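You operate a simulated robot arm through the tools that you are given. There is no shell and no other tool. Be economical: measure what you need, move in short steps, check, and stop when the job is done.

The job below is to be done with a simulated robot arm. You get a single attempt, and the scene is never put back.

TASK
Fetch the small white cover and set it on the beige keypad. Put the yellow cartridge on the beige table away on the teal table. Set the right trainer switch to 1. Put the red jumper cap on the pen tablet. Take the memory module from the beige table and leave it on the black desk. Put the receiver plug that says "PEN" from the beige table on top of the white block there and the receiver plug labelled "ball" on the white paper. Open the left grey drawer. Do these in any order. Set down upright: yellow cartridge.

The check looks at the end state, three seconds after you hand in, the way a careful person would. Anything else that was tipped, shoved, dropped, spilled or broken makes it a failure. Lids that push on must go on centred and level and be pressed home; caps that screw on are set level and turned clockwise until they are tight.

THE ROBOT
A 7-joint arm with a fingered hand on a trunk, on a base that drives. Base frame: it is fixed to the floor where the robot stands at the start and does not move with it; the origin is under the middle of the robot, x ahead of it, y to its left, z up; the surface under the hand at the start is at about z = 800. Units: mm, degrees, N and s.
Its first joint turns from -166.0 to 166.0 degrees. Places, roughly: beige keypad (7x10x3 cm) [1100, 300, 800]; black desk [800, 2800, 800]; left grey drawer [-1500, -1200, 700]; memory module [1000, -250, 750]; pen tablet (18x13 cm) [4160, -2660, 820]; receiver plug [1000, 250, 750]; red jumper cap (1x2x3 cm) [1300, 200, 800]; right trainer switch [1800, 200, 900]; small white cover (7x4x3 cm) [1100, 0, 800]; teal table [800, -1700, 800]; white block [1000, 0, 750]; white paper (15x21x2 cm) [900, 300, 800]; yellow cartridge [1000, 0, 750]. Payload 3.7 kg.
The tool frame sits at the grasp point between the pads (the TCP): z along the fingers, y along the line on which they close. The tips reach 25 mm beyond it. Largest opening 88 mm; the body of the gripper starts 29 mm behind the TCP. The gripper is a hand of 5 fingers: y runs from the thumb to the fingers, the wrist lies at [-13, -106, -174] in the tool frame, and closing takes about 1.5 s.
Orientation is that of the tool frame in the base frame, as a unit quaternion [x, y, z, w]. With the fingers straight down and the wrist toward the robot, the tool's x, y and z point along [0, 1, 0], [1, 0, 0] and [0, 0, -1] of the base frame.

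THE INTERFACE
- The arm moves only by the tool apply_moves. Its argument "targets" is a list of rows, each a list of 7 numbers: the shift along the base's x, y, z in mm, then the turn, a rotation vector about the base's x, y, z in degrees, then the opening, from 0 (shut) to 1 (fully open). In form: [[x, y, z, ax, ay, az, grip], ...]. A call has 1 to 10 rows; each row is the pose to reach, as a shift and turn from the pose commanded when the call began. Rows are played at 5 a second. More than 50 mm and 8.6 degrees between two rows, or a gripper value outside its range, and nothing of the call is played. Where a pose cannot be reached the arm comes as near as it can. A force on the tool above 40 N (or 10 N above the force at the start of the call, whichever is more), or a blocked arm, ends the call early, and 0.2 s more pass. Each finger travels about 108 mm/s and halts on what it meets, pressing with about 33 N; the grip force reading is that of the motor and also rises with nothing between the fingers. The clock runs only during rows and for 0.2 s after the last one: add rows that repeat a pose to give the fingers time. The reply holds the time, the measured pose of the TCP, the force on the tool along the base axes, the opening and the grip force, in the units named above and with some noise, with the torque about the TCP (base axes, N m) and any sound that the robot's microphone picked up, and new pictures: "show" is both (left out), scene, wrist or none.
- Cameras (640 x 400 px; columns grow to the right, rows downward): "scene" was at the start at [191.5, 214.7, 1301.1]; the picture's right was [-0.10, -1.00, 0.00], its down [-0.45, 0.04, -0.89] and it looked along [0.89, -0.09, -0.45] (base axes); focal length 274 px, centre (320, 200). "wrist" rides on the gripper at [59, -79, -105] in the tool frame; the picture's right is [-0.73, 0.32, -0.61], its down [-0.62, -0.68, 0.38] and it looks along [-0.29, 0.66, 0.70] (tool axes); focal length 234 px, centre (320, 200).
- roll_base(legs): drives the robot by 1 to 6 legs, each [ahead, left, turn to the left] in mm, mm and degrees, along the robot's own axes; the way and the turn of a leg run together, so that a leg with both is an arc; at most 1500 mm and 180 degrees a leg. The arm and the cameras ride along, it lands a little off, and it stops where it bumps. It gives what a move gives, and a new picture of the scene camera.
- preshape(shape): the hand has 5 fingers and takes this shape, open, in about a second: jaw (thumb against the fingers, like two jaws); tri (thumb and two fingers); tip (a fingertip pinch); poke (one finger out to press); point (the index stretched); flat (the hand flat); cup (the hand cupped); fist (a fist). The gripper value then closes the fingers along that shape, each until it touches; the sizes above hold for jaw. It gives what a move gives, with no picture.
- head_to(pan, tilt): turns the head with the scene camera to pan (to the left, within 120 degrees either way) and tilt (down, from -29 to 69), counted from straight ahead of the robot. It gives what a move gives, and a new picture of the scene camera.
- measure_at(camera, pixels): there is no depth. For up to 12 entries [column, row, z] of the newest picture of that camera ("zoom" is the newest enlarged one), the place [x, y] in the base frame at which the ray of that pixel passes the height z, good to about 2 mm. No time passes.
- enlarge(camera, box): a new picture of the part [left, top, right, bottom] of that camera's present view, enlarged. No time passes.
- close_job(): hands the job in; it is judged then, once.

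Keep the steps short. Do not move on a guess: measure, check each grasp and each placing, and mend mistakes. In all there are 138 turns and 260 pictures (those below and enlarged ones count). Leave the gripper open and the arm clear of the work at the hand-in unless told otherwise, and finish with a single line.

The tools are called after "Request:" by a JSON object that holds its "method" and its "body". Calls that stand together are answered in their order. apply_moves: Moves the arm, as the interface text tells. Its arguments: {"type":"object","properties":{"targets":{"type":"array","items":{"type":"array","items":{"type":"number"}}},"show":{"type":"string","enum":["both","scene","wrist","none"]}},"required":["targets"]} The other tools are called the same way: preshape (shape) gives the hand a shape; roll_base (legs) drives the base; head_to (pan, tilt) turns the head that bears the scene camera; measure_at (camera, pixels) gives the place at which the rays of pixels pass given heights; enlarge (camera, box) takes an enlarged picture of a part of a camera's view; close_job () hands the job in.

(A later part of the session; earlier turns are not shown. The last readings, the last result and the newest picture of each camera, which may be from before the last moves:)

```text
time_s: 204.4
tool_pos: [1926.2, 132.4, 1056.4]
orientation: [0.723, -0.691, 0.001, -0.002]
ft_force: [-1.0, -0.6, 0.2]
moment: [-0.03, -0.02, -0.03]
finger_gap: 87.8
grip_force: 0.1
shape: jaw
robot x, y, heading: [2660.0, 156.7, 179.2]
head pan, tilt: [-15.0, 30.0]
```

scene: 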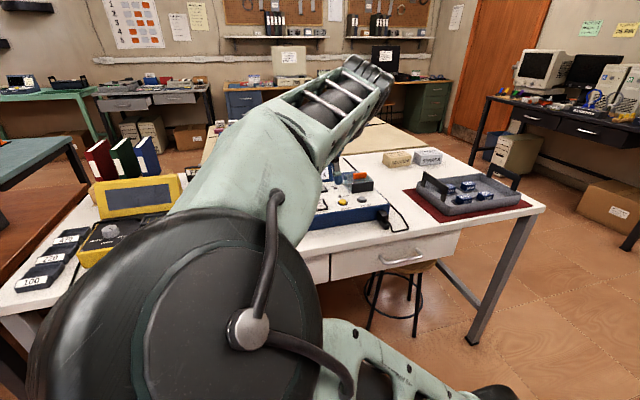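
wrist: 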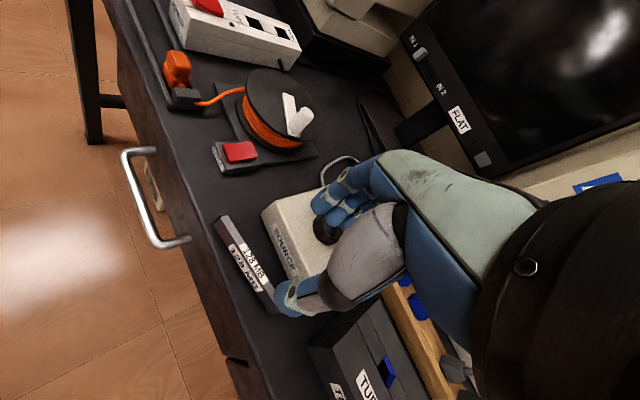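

Request:
{"method": "apply_moves", "body": {"targets": [[0, 0, 10, 0, 0, 0, 1], [0, 0, 20, 0, 0, 0, 1]], "show": "wrist"}}

Request:
{"method": "enlarge", "body": {"camera": "scene", "box": [300, 150, 440, 240]}}

```text
time_s: 205.0
tool_pos: [1925.1, 132.7, 1075.9]
orientation: [0.723, -0.691, 0.001, -0.001]
ft_force: [-0.1, 0.5, 0.4]
moment: [-0.02, -0.01, 0.0]
finger_gap: 87.6
grip_force: 0.0
shape: jaw
robot x, y, heading: [2661.9, 150.9, 179.2]
head pan, tilt: [-15.0, 30.0]
```

wrist: 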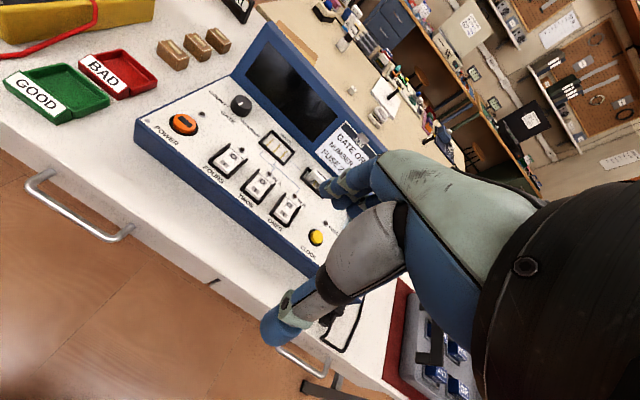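

```text
4.44 times, centred on (370, 195) of scene
```

zoom: 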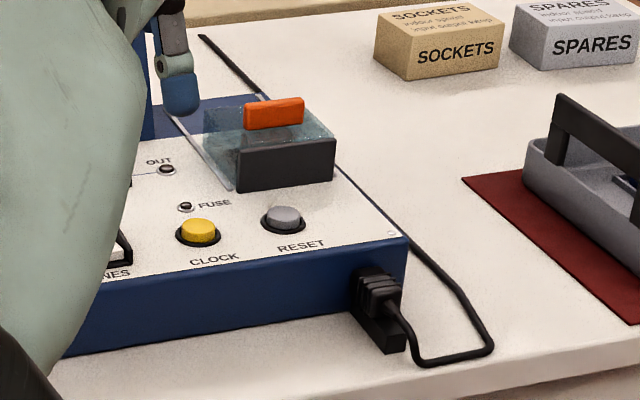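

Three rocker switches FOURS/TWOS/ONES; right = ONES. Zoom in.

Request:
{"method": "enlarge", "body": {"camera": "wrist", "box": [180, 120, 340, 270]}}

```text
2.67 times, centred on (260, 195) of wrist
```

zoom: 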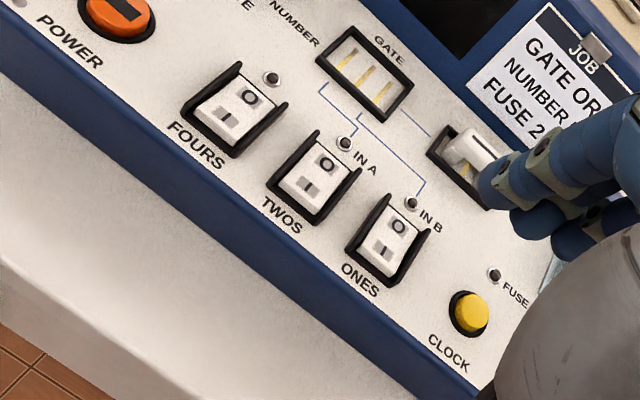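

Request:
{"method": "measure_at", "body": {"camera": "zoom", "pixels": [[384, 250, 850], [384, 250, 880], [384, 250, 910], [398, 226, 880], [120, 160, 800], [465, 395, 800]]}}

Request:
{"method": "preshape", "body": {"shape": "poke"}}

Request:
{"method": "apply_moves", "body": {"targets": [[-20, 20, -30, 0, 0, 0, 0], [-40, 40, -60, 0, 0, 0, 0], [-40, 40, -60, 0, 0, 0, 0], [-40, 40, -60, 0, 0, 0, 0], [-40, 40, -60, 0, 0, 0, 0], [-40, 40, -60, 0, 0, 0, 0]], "show": "both"}}

Request:
{"method": "enlarge", "body": {"camera": "wrist", "box": [160, 100, 400, 340]}}

```text
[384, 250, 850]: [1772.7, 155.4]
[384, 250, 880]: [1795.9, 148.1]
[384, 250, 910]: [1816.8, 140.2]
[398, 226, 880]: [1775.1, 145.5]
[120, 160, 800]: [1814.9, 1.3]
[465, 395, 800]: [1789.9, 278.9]
```

```text
time_s: 205.9
tool_pos: [1925.6, 132.7, 1075.9]
orientation: [0.723, -0.691, 0.002, -0.001]
ft_force: [0.6, 0.3, 0.2]
moment: [0.0, 0.0, 0.01]
finger_gap: 0.0
grip_force: 0.1
shape: poke
robot x, y, heading: [2659.1, 148.1, 179.4]
head pan, tilt: [-15.0, 30.0]
```

```text
time_s: 207.3
tool_pos: [1885.2, 172.1, 1016.1]
orientation: [0.722, -0.692, 0.001, -0.002]
ft_force: [0.5, -0.3, -0.5]
moment: [0.0, 0.0, -0.01]
finger_gap: 0.1
grip_force: 33.5
shape: jaw
robot x, y, heading: [2659.7, 151.3, 179.1]
head pan, tilt: [-15.0, 30.0]
```

scene: 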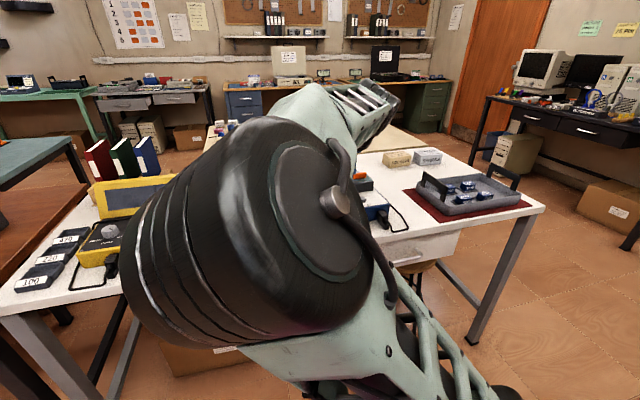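
wrist: 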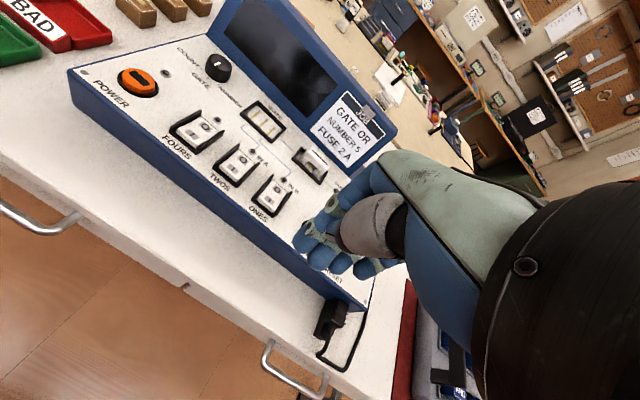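

```text
1.67 times, centred on (280, 220) of wrist
```

zoom: 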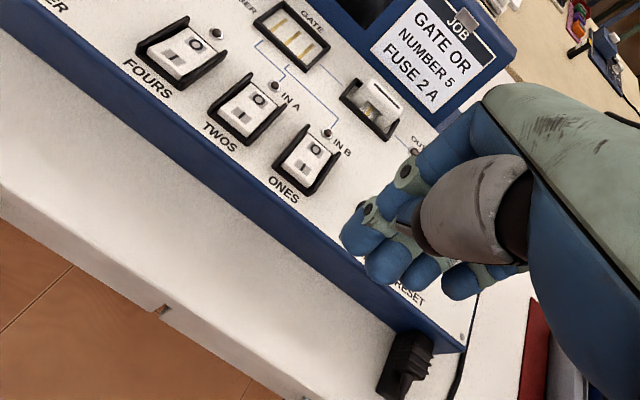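

Gripper value 0 reverted the shape. Reshape poke and move with value 1.

Request:
{"method": "preshape", "body": {"shape": "poke"}}

Request:
{"method": "apply_moves", "body": {"targets": [[0, 0, -5, 0, 0, 0, 1], [0, 0, -5, 0, 0, 0, 1]], "show": "wrist"}}

Request:
{"method": "enlarge", "body": {"camera": "wrist", "box": [160, 100, 400, 340]}}

```text
time_s: 208.2
tool_pos: [1885.6, 172.1, 1015.4]
orientation: [0.723, -0.691, 0.001, -0.001]
ft_force: [-0.9, 0.4, 0.6]
moment: [0.01, -0.05, 0.01]
finger_gap: 0.0
grip_force: 0.1
shape: poke
robot x, y, heading: [2659.4, 150.5, 179.2]
head pan, tilt: [-15.0, 30.0]
```

```text
time_s: 208.8
tool_pos: [1885.8, 171.8, 1011.5]
orientation: [0.723, -0.691, 0.001, -0.002]
ft_force: [0.5, -0.3, -0.4]
moment: [0.0, -0.01, 0.0]
finger_gap: 0.1
grip_force: 0.0
shape: poke
robot x, y, heading: [2662.3, 153.8, 179.1]
head pan, tilt: [-15.0, 30.0]
```

wrist: 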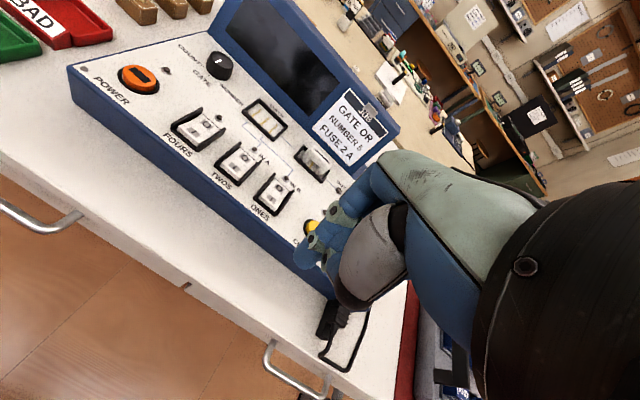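

```text
1.67 times, centred on (280, 220) of wrist
```

zoom: 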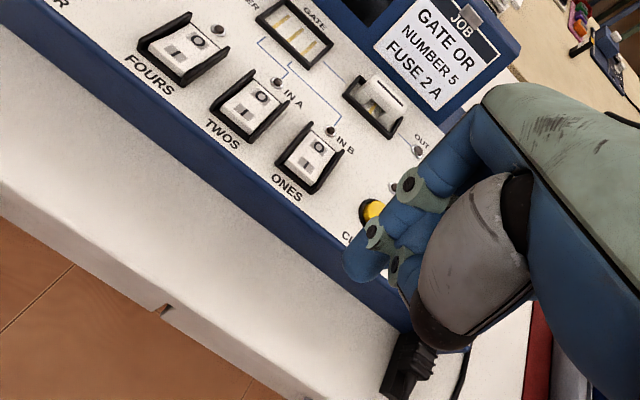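

Request:
{"method": "measure_at", "body": {"camera": "zoom", "pixels": [[304, 164, 850], [304, 164, 880], [304, 164, 910], [319, 147, 880], [290, 160, 870], [320, 178, 870], [355, 265, 980]]}}

```text
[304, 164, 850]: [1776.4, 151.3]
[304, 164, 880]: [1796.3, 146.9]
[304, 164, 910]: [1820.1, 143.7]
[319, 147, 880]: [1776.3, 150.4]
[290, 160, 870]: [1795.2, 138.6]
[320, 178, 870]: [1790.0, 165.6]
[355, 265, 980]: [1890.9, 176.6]
```

Request:
{"method": "apply_moves", "body": {"targets": [[-20, -10, -10, 0, 0, 0, 1], [-40, -22, -20, 0, 0, 0, 1], [-60, -24, -30, 0, 0, 0, 1], [-80, -24, -45, 0, 0, 0, 1], [-80, -24, -45, 0, 0, 0, 1]], "show": "wrist"}}

Request:
{"method": "enlarge", "body": {"camera": "wrist", "box": [180, 120, 380, 320]}}

```text
time_s: 210.0
tool_pos: [1804.3, 146.9, 964.9]
orientation: [0.723, -0.691, 0.001, -0.001]
ft_force: [0.2, 0.7, 0.3]
moment: [0.02, -0.01, 0.05]
finger_gap: 0.0
grip_force: 0.1
shape: poke
robot x, y, heading: [2657.7, 151.6, 179.3]
head pan, tilt: [-15.0, 30.0]
```

wrist: 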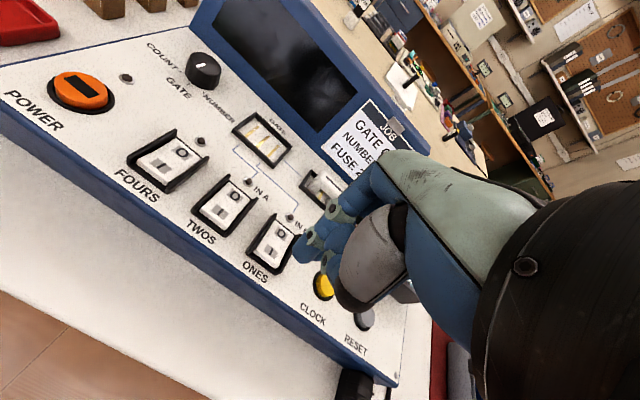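

```text
2.00 times, centred on (280, 220) of wrist
```

zoom: 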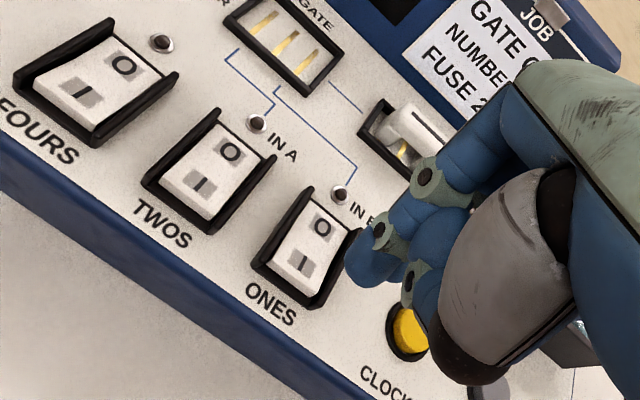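

Request:
{"method": "measure_at", "body": {"camera": "zoom", "pixels": [[303, 264, 850], [303, 264, 870], [303, 264, 880], [303, 264, 890], [303, 264, 910], [320, 228, 880], [320, 228, 870], [352, 270, 935]]}}

```text
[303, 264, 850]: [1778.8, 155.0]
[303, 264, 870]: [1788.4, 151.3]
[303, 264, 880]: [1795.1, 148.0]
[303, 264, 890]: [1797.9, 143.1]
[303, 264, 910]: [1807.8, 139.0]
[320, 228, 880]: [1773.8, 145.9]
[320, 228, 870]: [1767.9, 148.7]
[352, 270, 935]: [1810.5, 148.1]
```

I-mark of ONES is at ≈(1791,149,874); fingertip sits ~6 mm +x of the TCP, 27 below. Move over it and press gently.

Request:
{"method": "apply_moves", "body": {"targets": [[-10, 1, -15, 0, 0, 0, 1], [-16, 2, -35, 0, 0, 0, 1], [-16, 2, -48, 0, 0, 0, 1], [-16, 2, -48, 0, 0, 0, 1]], "show": "wrist"}}

Request:
{"method": "enlarge", "body": {"camera": "wrist", "box": [220, 160, 380, 320]}}

```text
time_s: 211.0
tool_pos: [1787.6, 150.5, 917.6]
orientation: [0.723, -0.691, 0.001, -0.001]
ft_force: [0.5, 0.3, 0.0]
moment: [0.0, 0.03, 0.0]
finger_gap: 0.0
grip_force: 0.0
shape: poke
robot x, y, heading: [2660.3, 155.7, 179.1]
head pan, tilt: [-15.0, 30.0]
```

wrist: 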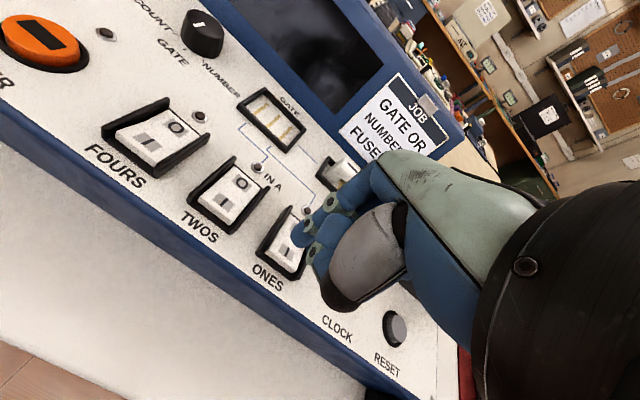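

```text
2.50 times, centred on (300, 240) of wrist
```

zoom: 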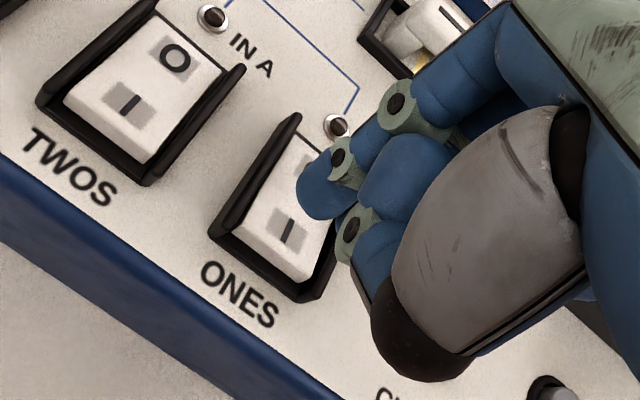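

Request:
{"method": "measure_at", "body": {"camera": "zoom", "pixels": [[287, 232, 874], [290, 255, 874], [315, 215, 890], [312, 262, 874], [262, 232, 874]]}}

```text
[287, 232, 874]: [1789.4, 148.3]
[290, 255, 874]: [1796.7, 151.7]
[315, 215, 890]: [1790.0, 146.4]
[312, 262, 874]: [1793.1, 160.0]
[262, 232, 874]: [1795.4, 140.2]
```

Request:
{"method": "apply_moves", "body": {"targets": [[2, 0, -6, 0, 0, 0, 1], [2, 0, -10, 0, 0, 0, 1], [2, 0, -13, 0, 0, 0, 1], [2, 0, -16, 0, 0, 0, 1], [2, 0, -18, 0, 0, 0, 1], [2, 0, -20, 0, 0, 0, 1]], "show": "none"}}

Request:
{"method": "enlarge", "body": {"camera": "wrist", "box": [220, 160, 380, 320]}}

```text
time_s: 212.4
tool_pos: [1791.1, 150.1, 898.0]
orientation: [0.723, -0.691, 0.002, -0.001]
ft_force: [-0.1, -0.2, 0.3]
moment: [0.03, 0.03, 0.02]
finger_gap: 0.0
grip_force: 0.0
shape: poke
robot x, y, heading: [2660.2, 152.4, 179.1]
head pan, tilt: [-15.0, 30.0]
```

```text
2.50 times, centred on (300, 240) of wrist
```

zoom: 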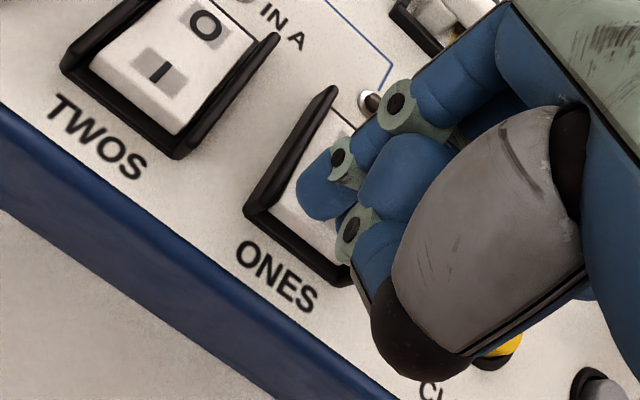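

Tip covers the I end, no contact yet. Continue pressing, 3 mm toward the near end.

Request:
{"method": "apply_moves", "body": {"targets": [[3, 0, -2, 0, 0, 0, 1], [3, 0, -4, 0, 0, 0, 1], [3, 0, -6, 0, 0, 0, 1], [3, 0, -8, 0, 0, 0, 1], [3, 0, -10, 0, 0, 0, 1], [3, 0, -12, 0, 0, 0, 1]], "show": "none"}}

Request:
{"method": "enlarge", "body": {"camera": "wrist", "box": [220, 160, 380, 320]}}

```text
time_s: 213.8
tool_pos: [1795.3, 149.8, 885.6]
orientation: [0.723, -0.691, 0.001, -0.001]
ft_force: [-0.5, 0.5, 9.0]
moment: [-0.08, -0.01, -0.02]
finger_gap: 0.0
grip_force: 0.0
shape: poke
robot x, y, heading: [2658.3, 154.8, 179.3]
head pan, tilt: [-15.0, 30.0]
```

```text
2.50 times, centred on (300, 240) of wrist
```

zoom: 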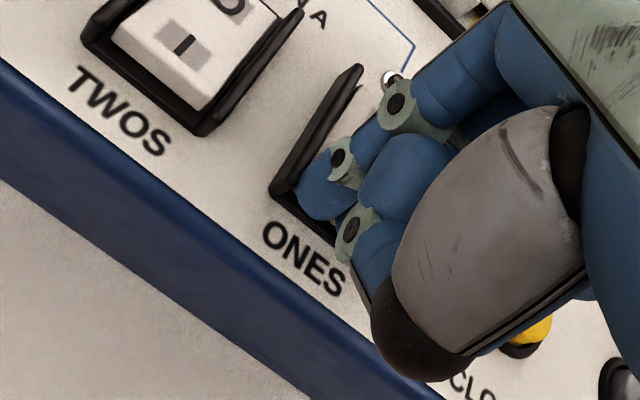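

Contact 9 N. Press further.

Request:
{"method": "apply_moves", "body": {"targets": [[0, 0, -1.5, 0, 0, 0, 1], [0, 0, -3, 0, 0, 0, 1], [0, 0, -4.5, 0, 0, 0, 1], [0, 0, -6, 0, 0, 0, 1]], "show": "none"}}

Request:
{"method": "apply_moves", "body": {"targets": [[0, 0, 10, 0, 0, 0, 1], [0, 0, 30, 0, 0, 0, 1], [5, -30, 60, 0, 0, 0, 1], [15, -40, 90, 0, 0, 0, 1], [15, -40, 90, 0, 0, 0, 1]], "show": "wrist"}}

Request:
{"method": "enlarge", "body": {"camera": "wrist", "box": [120, 120, 380, 320]}}

```text
time_s: 214.6
tool_pos: [1793.3, 149.8, 887.0]
orientation: [0.723, -0.691, -0.001, 0.002]
ft_force: [3.9, -2.1, 13.3]
moment: [-0.1, -0.1, 0.02]
finger_gap: 0.0
grip_force: 0.0
shape: poke
robot x, y, heading: [2662.0, 153.8, 179.2]
head pan, tilt: [-15.0, 30.0]
stopped in row 3: the force on the tool passed its limit at 43 N (the readings are from after the stop); the commanded pose is now the measured one
```

```text
time_s: 215.8
tool_pos: [1808.3, 110.2, 975.1]
orientation: [0.723, -0.691, 0.0, 0.001]
ft_force: [0.7, 0.1, 0.9]
moment: [-0.03, -0.01, -0.01]
finger_gap: 0.0
grip_force: 0.1
shape: poke
robot x, y, heading: [2656.4, 151.4, 179.4]
head pan, tilt: [-15.0, 30.0]
```

wrist: 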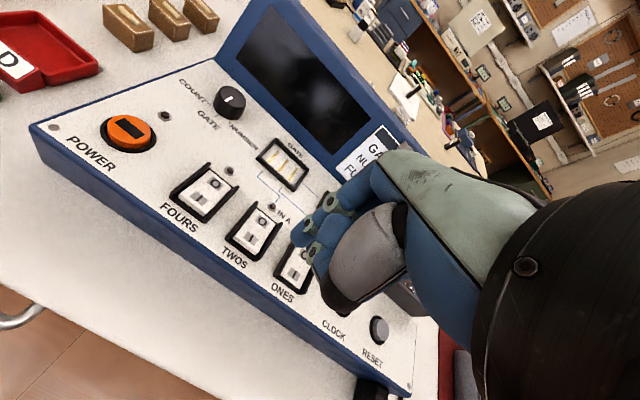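

```text
2.00 times, centred on (250, 220) of wrist
```

zoom: 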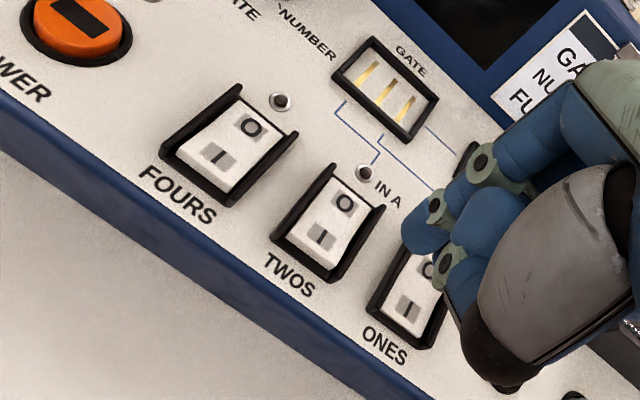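

Request:
{"method": "apply_moves", "body": {"targets": [[30, 15, 10, 0, 0, 0, 1], [60, 35, 10, 0, 0, 0, 1], [60, 60, 10, 0, 0, 0, 1], [60, 60, 10, 0, 0, 0, 1]], "show": "wrist"}}

Request:
{"method": "enlarge", "body": {"camera": "wrist", "box": [180, 120, 320, 250]}}

```text
time_s: 216.8
tool_pos: [1868.4, 169.2, 984.3]
orientation: [0.723, -0.691, -0.001, 0.001]
ft_force: [-0.6, 0.2, -0.3]
moment: [0.0, -0.02, -0.01]
finger_gap: 0.2
grip_force: 0.3
shape: poke
robot x, y, heading: [2659.3, 155.3, 179.2]
head pan, tilt: [-15.0, 30.0]
```

wrist: 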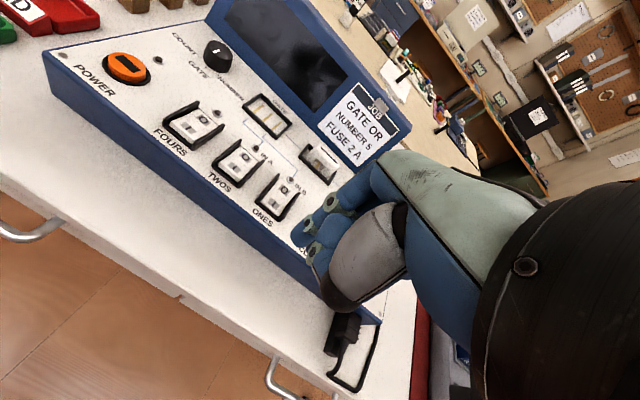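

```text
3.08 times, centred on (250, 185) of wrist
```

zoom: 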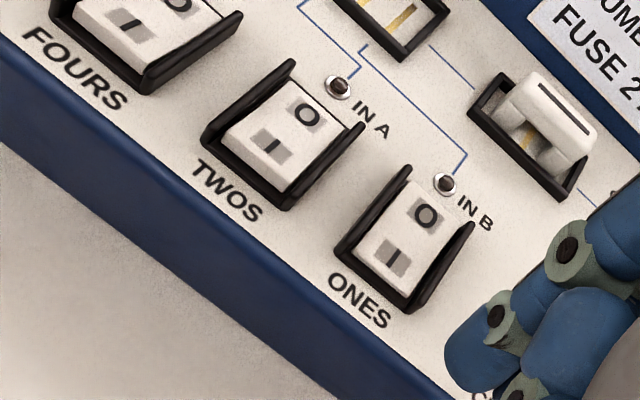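

Request:
{"method": "enlarge", "body": {"camera": "wrist", "box": [220, 135, 310, 225]}}

```text
4.44 times, centred on (265, 180) of wrist
```

zoom: 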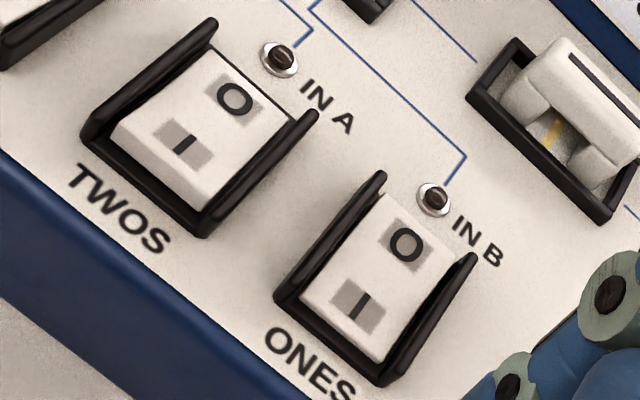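

ONES clearly rocked to I. Restore jaw, retract, and drive around to the white table's left end for the red cap.

Request:
{"method": "preshape", "body": {"shape": "jaw"}}

Request:
{"method": "apply_moves", "body": {"targets": [[25, -5, 25, 0, 0, 0, 1], [50, -15, 50, 0, 0, 0, 1], [70, -25, 75, 0, 0, 0, 1], [90, -35, 95, 0, 0, 0, 1]], "show": "none"}}

Request:
{"method": "roll_base", "body": {"legs": [[0, 0, 90], [-1300, 0, 0.8], [0, -1265, 0]]}}

Request:
{"method": "head_to", "body": {"pan": 0, "tilt": 40}}

```text
time_s: 217.7
tool_pos: [1867.7, 169.3, 985.1]
orientation: [0.723, -0.691, 0.0, 0.001]
ft_force: [0.2, 0.2, 0.0]
moment: [0.02, -0.02, -0.01]
finger_gap: 87.7
grip_force: 0.0
shape: jaw
robot x, y, heading: [2662.0, 153.9, 179.2]
head pan, tilt: [-15.0, 30.0]
```

```text
time_s: 218.7
tool_pos: [1957.2, 134.5, 1080.5]
orientation: [0.723, -0.691, 0.0, 0.001]
ft_force: [0.1, -0.5, -0.5]
moment: [0.0, 0.01, 0.0]
finger_gap: 87.9
grip_force: 0.0
shape: jaw
robot x, y, heading: [2662.0, 151.3, 179.2]
head pan, tilt: [-15.0, 30.0]
```

```text
time_s: 235.1
tool_pos: [1431.1, 735.4, 1081.2]
orientation: [0.999, 0.039, 0.0, 0.001]
ft_force: [-0.1, -0.2, -0.2]
moment: [0.01, 0.02, 0.0]
finger_gap: 87.6
grip_force: 0.2
shape: jaw
robot x, y, heading: [1391.4, 1439.5, -89.2]
head pan, tilt: [-15.0, 30.0]
```

scene: 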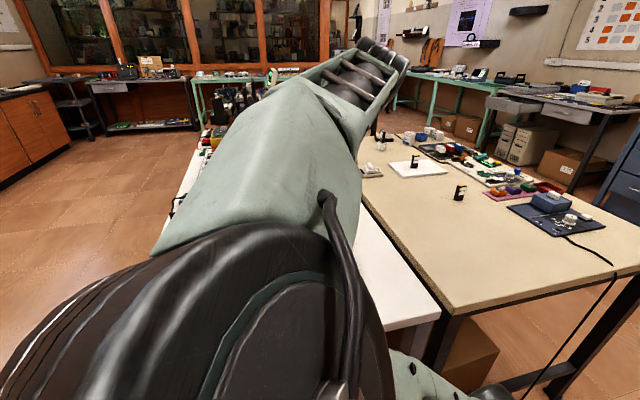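

```text
time_s: 235.8
tool_pos: [1430.8, 737.3, 1079.6]
orientation: [0.999, 0.038, 0.001, 0.001]
ft_force: [0.3, -0.4, -0.4]
moment: [-0.01, -0.04, 0.02]
finger_gap: 87.9
grip_force: 0.2
shape: jaw
robot x, y, heading: [1390.8, 1439.3, -88.9]
head pan, tilt: [0.0, 40.0]
```

scene: 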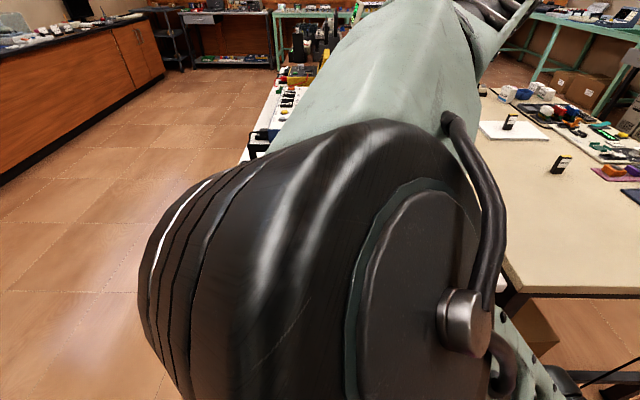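

Advance 85 mm and extend the hand toward the red cap.

Request:
{"method": "roll_base", "body": {"legs": [[85, 0, -1]]}}

Request:
{"method": "apply_moves", "body": {"targets": [[-13, -42, 0, 0, 0, 0, 1], [-26, -84, 0, 0, 0, 0, 1], [-39, -126, 0, 0, 0, 0, 1], [-52, -168, 0, 0, 0, 0, 1], [-65, -210, -15, 0, 0, 0, 1], [-78, -252, -30, 0, 0, 0, 1], [-91, -294, -45, 0, 0, 0, 1], [-104, -336, -60, 0, 0, 0, 1], [-115, -376, -75, 0, 0, 0, 1]], "show": "both"}}

```text
time_s: 236.9
tool_pos: [1419.8, 650.5, 1080.5]
orientation: [1.0, 0.029, 0.002, 0.001]
ft_force: [-0.1, 0.4, 0.2]
moment: [0.05, 0.02, 0.02]
finger_gap: 87.9
grip_force: 0.0
shape: jaw
robot x, y, heading: [1383.9, 1355.3, -89.8]
head pan, tilt: [0.0, 40.0]
```

scene: 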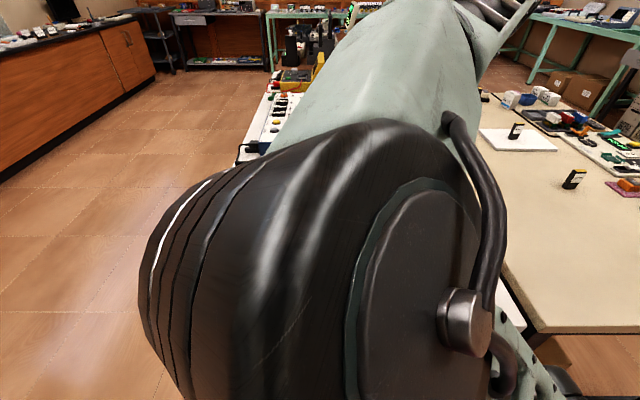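

```text
time_s: 238.9
tool_pos: [1305.6, 275.3, 1006.6]
orientation: [1.0, 0.03, 0.0, 0.002]
ft_force: [-0.9, -0.3, 0.3]
moment: [-0.04, 0.02, 0.0]
finger_gap: 87.9
grip_force: 0.0
shape: jaw
robot x, y, heading: [1390.5, 1351.6, -90.1]
head pan, tilt: [0.0, 40.0]
```

scene: 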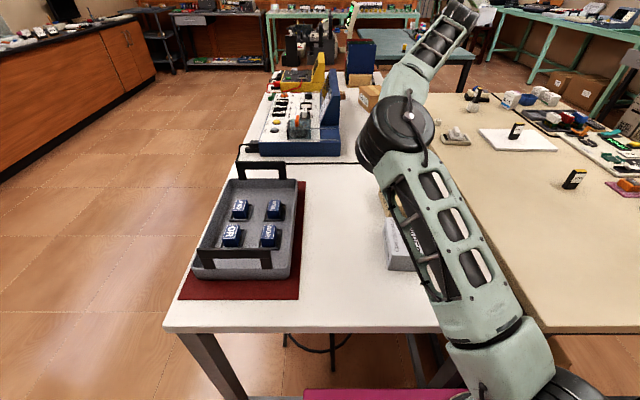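
wrist: 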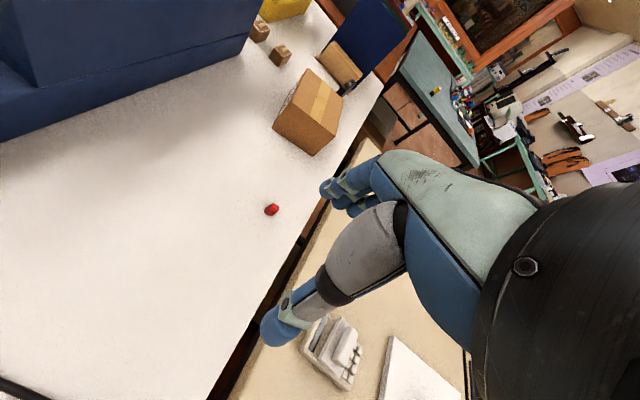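

Request:
{"method": "apply_moves", "body": {"targets": [[0, -30, -30, 0, 0, 0, 1], [2, -60, -60, 0, 0, 0, 1], [3, -90, -85, 0, 0, 0, 0.8], [3, -95, -110, 0, 0, 0, 0.6], [3, -95, -110, 0, 0, 0, 0.6]], "show": "wrist"}}

Request:
{"method": "enlarge", "body": {"camera": "wrist", "box": [180, 160, 340, 320]}}

```text
time_s: 240.1
tool_pos: [1304.1, 181.7, 900.7]
orientation: [1.0, 0.029, 0.002, 0.004]
ft_force: [0.4, 1.7, 0.2]
moment: [0.05, 0.01, 0.02]
finger_gap: 53.0
grip_force: 0.0
shape: jaw
robot x, y, heading: [1388.8, 1350.9, -89.9]
head pan, tilt: [0.0, 40.0]
```

wrist: 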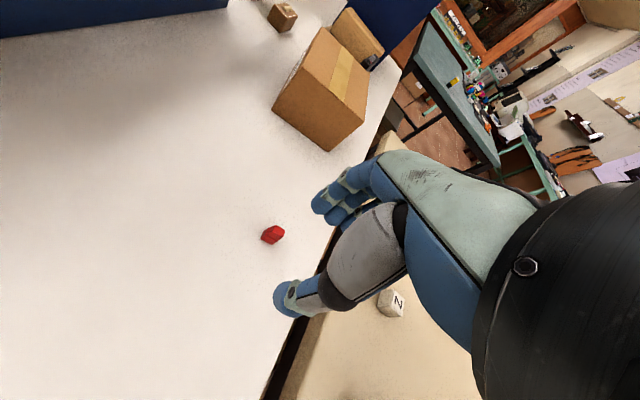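

```text
2.50 times, centred on (260, 240) of wrist
```

zoom: 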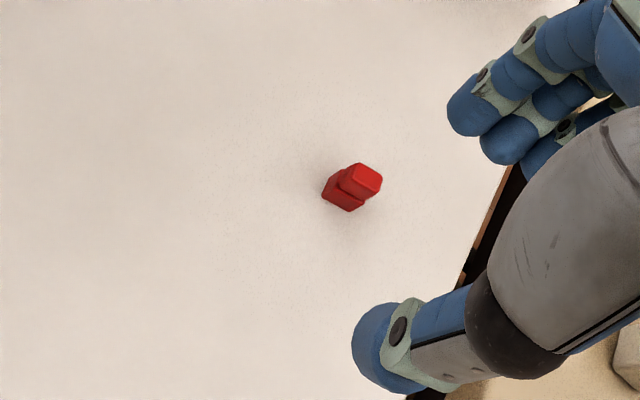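

Request:
{"method": "measure_at", "body": {"camera": "zoom", "pixels": [[323, 197, 800], [350, 211, 800], [344, 203, 800], [362, 180, 823], [380, 178, 822], [365, 200, 812], [350, 165, 824]]}}

```text
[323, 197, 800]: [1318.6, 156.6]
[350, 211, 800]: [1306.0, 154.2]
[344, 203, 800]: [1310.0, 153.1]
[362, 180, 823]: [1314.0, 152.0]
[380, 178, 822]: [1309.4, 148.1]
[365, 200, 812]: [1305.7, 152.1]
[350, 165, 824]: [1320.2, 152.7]
```

Red cap centre ≈(1312,151), 13×9, ~23 tall. Descend around it.

Request:
{"method": "apply_moves", "body": {"targets": [[4, -15, -10, 0, 0, 0, 0.6], [8, -30, -30, 0, 0, 0, 0.5], [8, -31, -55, 0, 0, 0, 0.5], [8, -31, -68, 0, 0, 0, 0.5], [8, -31, -71, 0, 0, 0, 0.5], [8, -31, -71, 0, 0, 0, 0.5]], "show": "wrist"}}

Request:
{"method": "enlarge", "body": {"camera": "wrist", "box": [220, 160, 380, 320]}}

```text
time_s: 241.7
tool_pos: [1313.3, 159.0, 858.8]
orientation: [0.999, 0.029, 0.004, 0.018]
ft_force: [0.1, 0.4, 0.1]
moment: [-0.01, -0.03, 0.01]
finger_gap: 44.1
grip_force: 0.1
shape: jaw
out of reach, approached as far as the arm can: row 2
robot x, y, heading: [1390.2, 1353.3, -90.1]
head pan, tilt: [0.0, 40.0]
stopped in row 6: the arm was blocked; the commanded pose is now the measured one
```

wrist: 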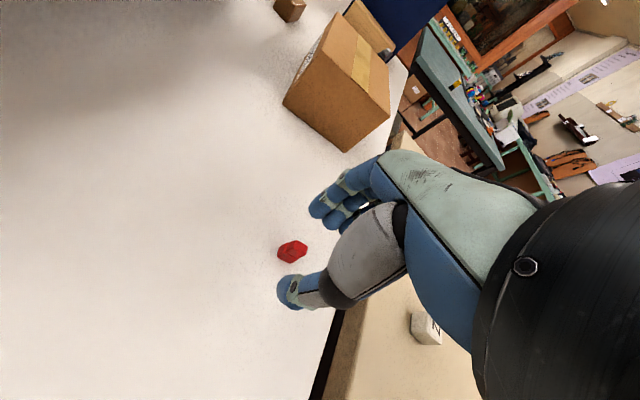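

```text
2.50 times, centred on (300, 240) of wrist
```

zoom: 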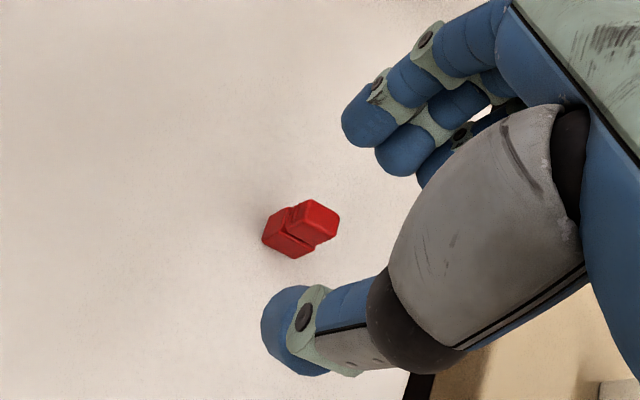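

Arm blocked by something; check the scene before any more motion.

Request:
{"method": "head_to", "body": {"pan": -10, "tilt": 45}}

Request:
{"method": "enlarge", "body": {"camera": "scene", "box": [200, 40, 480, 260]}}

```text
time_s: 242.4
tool_pos: [1314.9, 157.9, 858.2]
orientation: [0.999, 0.029, 0.003, 0.018]
ft_force: [0.2, -0.4, -0.5]
moment: [0.03, -0.02, -0.03]
finger_gap: 44.5
grip_force: 0.0
shape: jaw
robot x, y, heading: [1392.2, 1354.1, -90.3]
head pan, tilt: [-10.0, 45.0]
```

scene: 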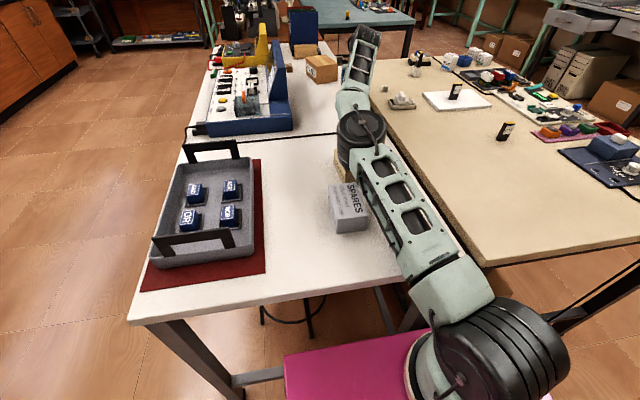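

```text
1.82 times, centred on (340, 150) of scene
```

zoom: 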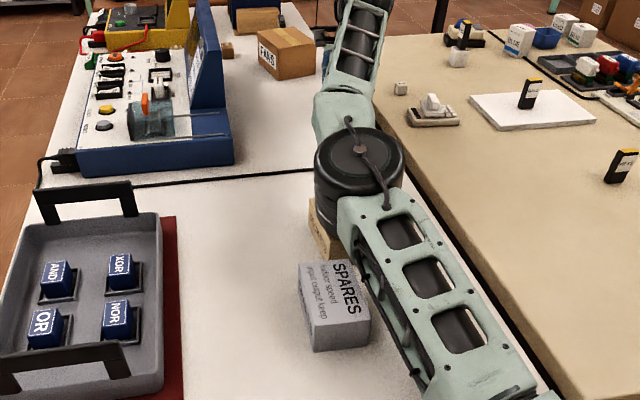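

The elbow is low over the SOCKETS box. Raise the arm and check those boxes.

Request:
{"method": "apply_moves", "body": {"targets": [[0, 10, 30, 0, 0, 0, 1], [0, 20, 65, 0, 0, 0, 1], [0, 40, 100, 0, 0, 0, 1], [0, 60, 140, 0, 0, 0, 1], [0, 90, 175, 0, 0, 0, 1], [0, 130, 200, 0, 0, 0, 1], [0, 175, 215, 0, 0, 0, 1], [0, 220, 220, 0, 0, 0, 1]], "show": "scene"}}

Request:
{"method": "enlarge", "body": {"camera": "scene", "box": [280, 100, 440, 260]}}

```text
time_s: 244.2
tool_pos: [1314.0, 368.7, 1057.0]
orientation: [1.0, 0.029, 0.004, 0.008]
ft_force: [-0.3, -0.7, -0.6]
moment: [0.03, -0.01, -0.01]
finger_gap: 87.6
grip_force: 0.0
shape: jaw
robot x, y, heading: [1390.3, 1355.0, -90.0]
head pan, tilt: [-10.0, 45.0]
```

scene: 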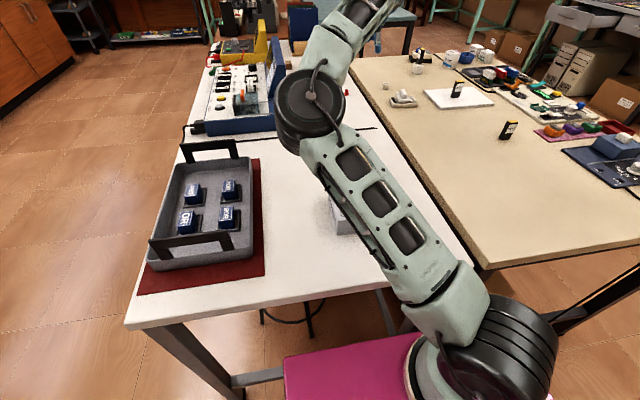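

```text
2.50 times, centred on (360, 180) of scene
```

zoom: 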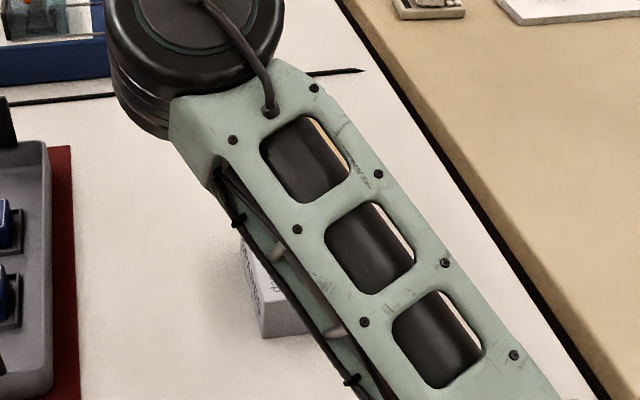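

Back off, and go around to the trainer side instead (shorter reach). Retract first.

Request:
{"method": "apply_moves", "body": {"targets": [[15, 35, 5, 0, 0, 0, 1], [30, 75, 10, 0, 0, 0, 1], [45, 115, 15, 0, 0, 0, 1], [60, 155, 20, 0, 0, 0, 1], [75, 195, 25, 0, 0, 0, 1], [85, 235, 25, 0, 0, 0, 1], [95, 275, 25, 0, 0, 0, 1]], "show": "none"}}

Request:
{"method": "roll_base", "body": {"legs": [[-160, 0, 0], [0, 1270, 0], [1360, 0, 0], [0, 0, -90]]}}

Request:
{"method": "head_to", "body": {"pan": -15, "tilt": 30}}

Request:
{"method": "enlarge", "body": {"camera": "scene", "box": [300, 110, 460, 230]}}

```text
time_s: 245.8
tool_pos: [1408.8, 645.4, 1082.0]
orientation: [1.0, 0.028, 0.003, 0.008]
ft_force: [0.4, -1.0, -0.2]
moment: [0.01, -0.01, 0.03]
finger_gap: 87.7
grip_force: 0.1
shape: jaw
robot x, y, heading: [1387.4, 1350.2, -90.1]
head pan, tilt: [-10.0, 45.0]
```

```text
time_s: 263.5
tool_pos: [1963.4, 116.7, 1082.1]
orientation: [0.731, -0.683, -0.005, 0.008]
ft_force: [1.3, -0.4, 0.0]
moment: [-0.02, 0.0, 0.02]
finger_gap: 87.9
grip_force: 0.0
shape: jaw
robot x, y, heading: [2671.3, 145.2, -179.5]
head pan, tilt: [-10.0, 45.0]
```

scene: 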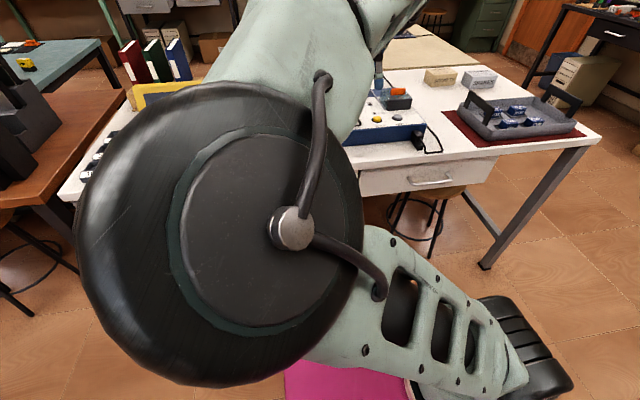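

```text
time_s: 264.3
tool_pos: [1965.0, 115.5, 1081.4]
orientation: [0.731, -0.682, -0.004, 0.008]
ft_force: [-0.2, -0.6, 0.4]
moment: [0.0, 0.0, 0.02]
finger_gap: 87.5
grip_force: 0.0
shape: jaw
robot x, y, heading: [2674.8, 144.8, -179.4]
head pan, tilt: [-15.0, 30.0]
```

scene: 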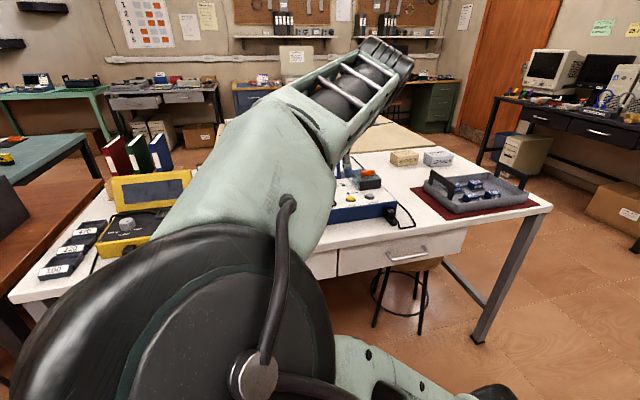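

```text
3.33 times, centred on (380, 170) of scene
```

zoom: 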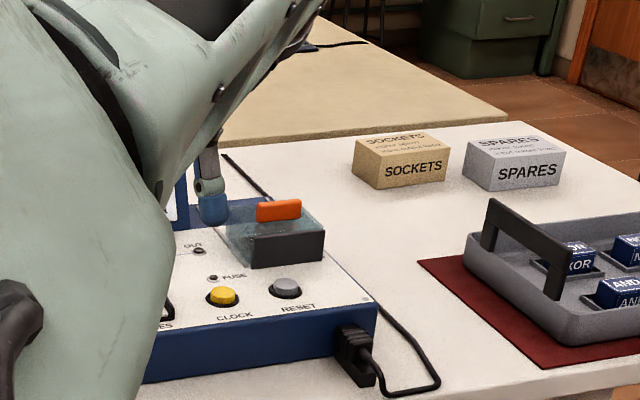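

Check the SOCKETS/SPARES boxes against their original positions (originally SOCKETS y≈556–661, SPARES y≈713–812).

Request:
{"method": "enlarge", "body": {"camera": "scene", "box": [380, 140, 460, 180]}}

```text
8.00 times, centred on (420, 160) of scene
```

zoom: 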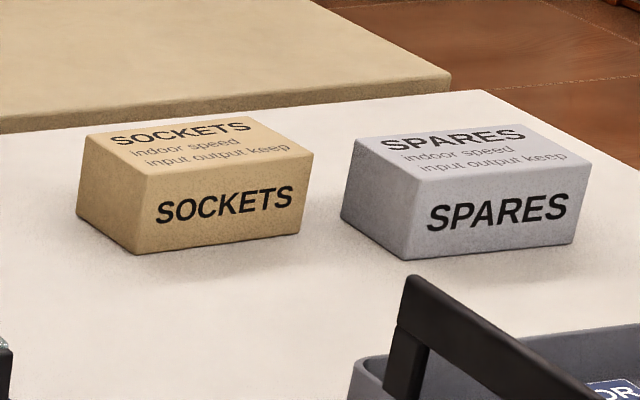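

Request:
{"method": "measure_at", "body": {"camera": "zoom", "pixels": [[136, 253, 800], [302, 235, 800], [78, 216, 800], [404, 260, 800], [572, 243, 800], [342, 216, 800], [575, 0, 800]]}}

```text
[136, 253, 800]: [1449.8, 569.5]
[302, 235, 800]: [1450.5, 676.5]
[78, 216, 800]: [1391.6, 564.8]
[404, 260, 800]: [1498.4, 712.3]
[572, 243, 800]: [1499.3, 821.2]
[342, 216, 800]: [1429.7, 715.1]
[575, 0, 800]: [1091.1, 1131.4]
```

SPARES appears shoved ≈27 mm in +x and ≈-9 mm in y by the upper arm; SOCKETS unmoved. I'll put SPARES back. Drive to a station in front of it.

Request:
{"method": "roll_base", "body": {"legs": [[0, -415, -0.5], [365, 0, 0]]}}

Request:
{"method": "head_to", "body": {"pan": -25, "tilt": 40}}

```text
time_s: 268.8
tool_pos: [1596.5, 532.4, 1083.3]
orientation: [0.729, -0.685, -0.004, 0.009]
ft_force: [0.9, 0.1, 0.6]
moment: [0.0, -0.02, 0.0]
finger_gap: 87.6
grip_force: 0.0
shape: jaw
robot x, y, heading: [2307.0, 555.2, -179.6]
head pan, tilt: [-15.0, 30.0]
```

scene: 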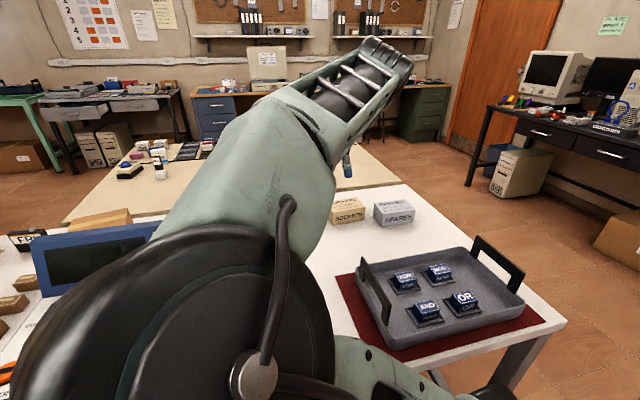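

```text
time_s: 269.5
tool_pos: [1596.1, 531.2, 1082.6]
orientation: [0.729, -0.685, -0.005, 0.008]
ft_force: [-0.1, 0.0, -0.1]
moment: [0.01, 0.0, -0.02]
finger_gap: 87.6
grip_force: 0.0
shape: jaw
robot x, y, heading: [2302.5, 555.8, -179.9]
head pan, tilt: [-25.0, 40.0]
```

scene: 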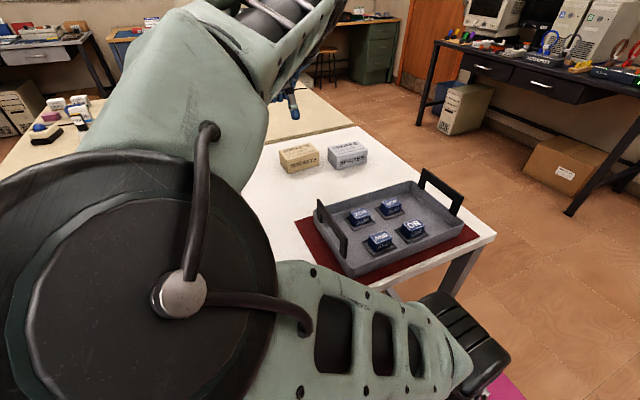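

Request:
{"method": "enlarge", "body": {"camera": "scene", "box": [270, 115, 390, 180]}}

```text
5.33 times, centred on (330, 148) of scene
```

zoom: 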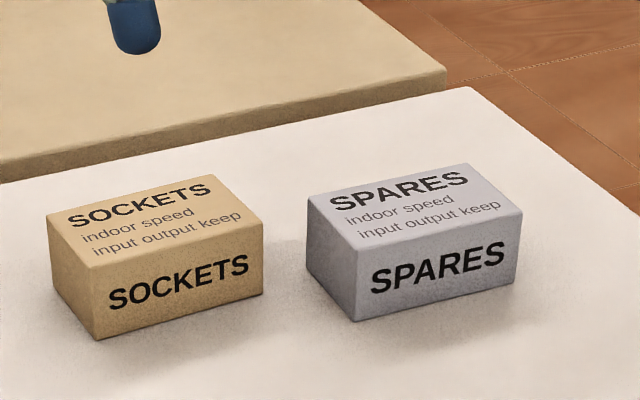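

Request:
{"method": "measure_at", "body": {"camera": "zoom", "pixels": [[97, 339, 800], [262, 294, 800], [56, 288, 800], [355, 320, 800], [515, 287, 800], [310, 266, 800], [355, 253, 850], [521, 213, 850], [468, 165, 850], [308, 200, 850], [469, 88, 800]]}}

```text
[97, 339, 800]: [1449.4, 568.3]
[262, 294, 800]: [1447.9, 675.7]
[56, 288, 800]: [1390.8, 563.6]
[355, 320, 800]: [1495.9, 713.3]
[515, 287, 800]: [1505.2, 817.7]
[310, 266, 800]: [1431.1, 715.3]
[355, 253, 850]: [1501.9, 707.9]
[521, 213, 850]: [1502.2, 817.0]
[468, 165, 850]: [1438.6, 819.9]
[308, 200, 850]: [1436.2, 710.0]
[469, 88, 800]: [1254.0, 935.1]
```

SPARES centre now (1466,766), top ≈853; target shift ≈(-25,+10). Move hand above it with tool levelled.

Request:
{"method": "apply_moves", "body": {"targets": [[-20, 35, -10, 0.1, -0.3, -1.2, 1], [-40, 70, -20, 0.2, -0.6, -2.4, 1], [-60, 105, -35, 0.25, -1.05, -3.56, 1], [-80, 140, -50, 0.25, -1.05, -3.56, 1], [-100, 175, -70, 0.25, -1.05, -3.56, 1], [-120, 210, -90, 0.25, -1.05, -3.56, 1], [-130, 235, -125, 0.25, -1.05, -3.56, 1], [-130, 235, -145, 0.25, -1.05, -3.56, 1]], "show": "both"}}

Request:
{"method": "enlarge", "body": {"camera": "scene", "box": [260, 80, 400, 180]}}

```text
time_s: 271.3
tool_pos: [1464.6, 767.9, 938.6]
orientation: [-0.707, 0.707, -0.001, -0.001]
ft_force: [0.5, -0.1, 0.1]
moment: [-0.01, 0.0, -0.03]
finger_gap: 87.7
grip_force: 0.0
shape: jaw
robot x, y, heading: [2305.8, 558.0, -179.8]
head pan, tilt: [-25.0, 40.0]
```

scene: 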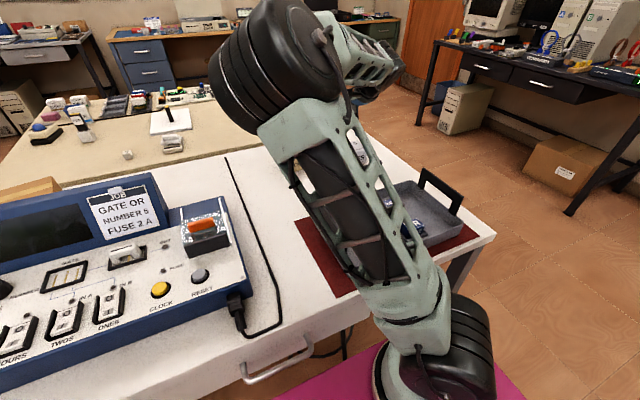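
wrist: 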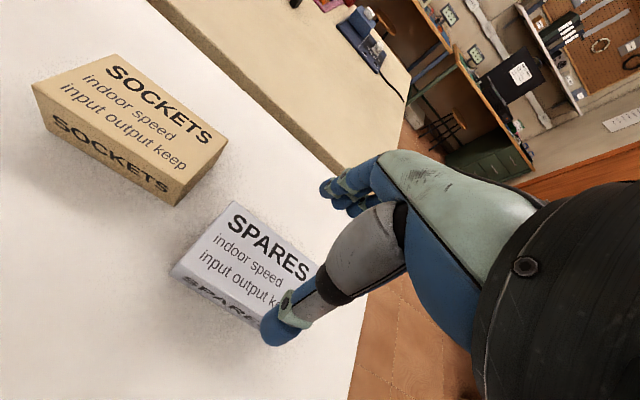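

```text
4.00 times, centred on (330, 130) of scene
```

zoom: 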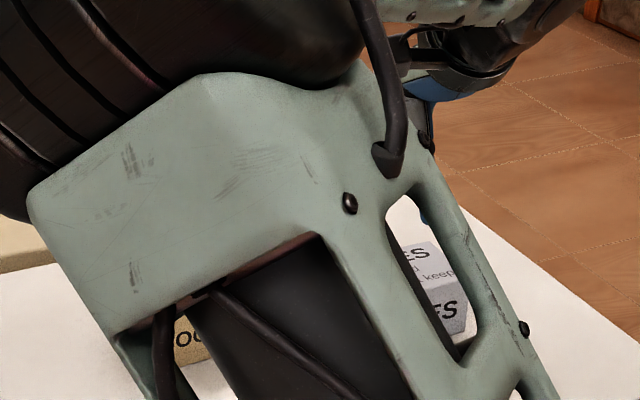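

Request:
{"method": "measure_at", "body": {"camera": "wrist", "pixels": [[233, 202, 855], [172, 266, 855], [172, 278, 800], [228, 142, 855], [176, 205, 800], [215, 322, 800]]}}

```text
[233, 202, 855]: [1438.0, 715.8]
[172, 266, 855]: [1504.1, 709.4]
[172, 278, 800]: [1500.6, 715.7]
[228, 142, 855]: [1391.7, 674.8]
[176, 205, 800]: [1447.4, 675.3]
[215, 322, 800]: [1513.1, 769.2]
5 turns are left
```

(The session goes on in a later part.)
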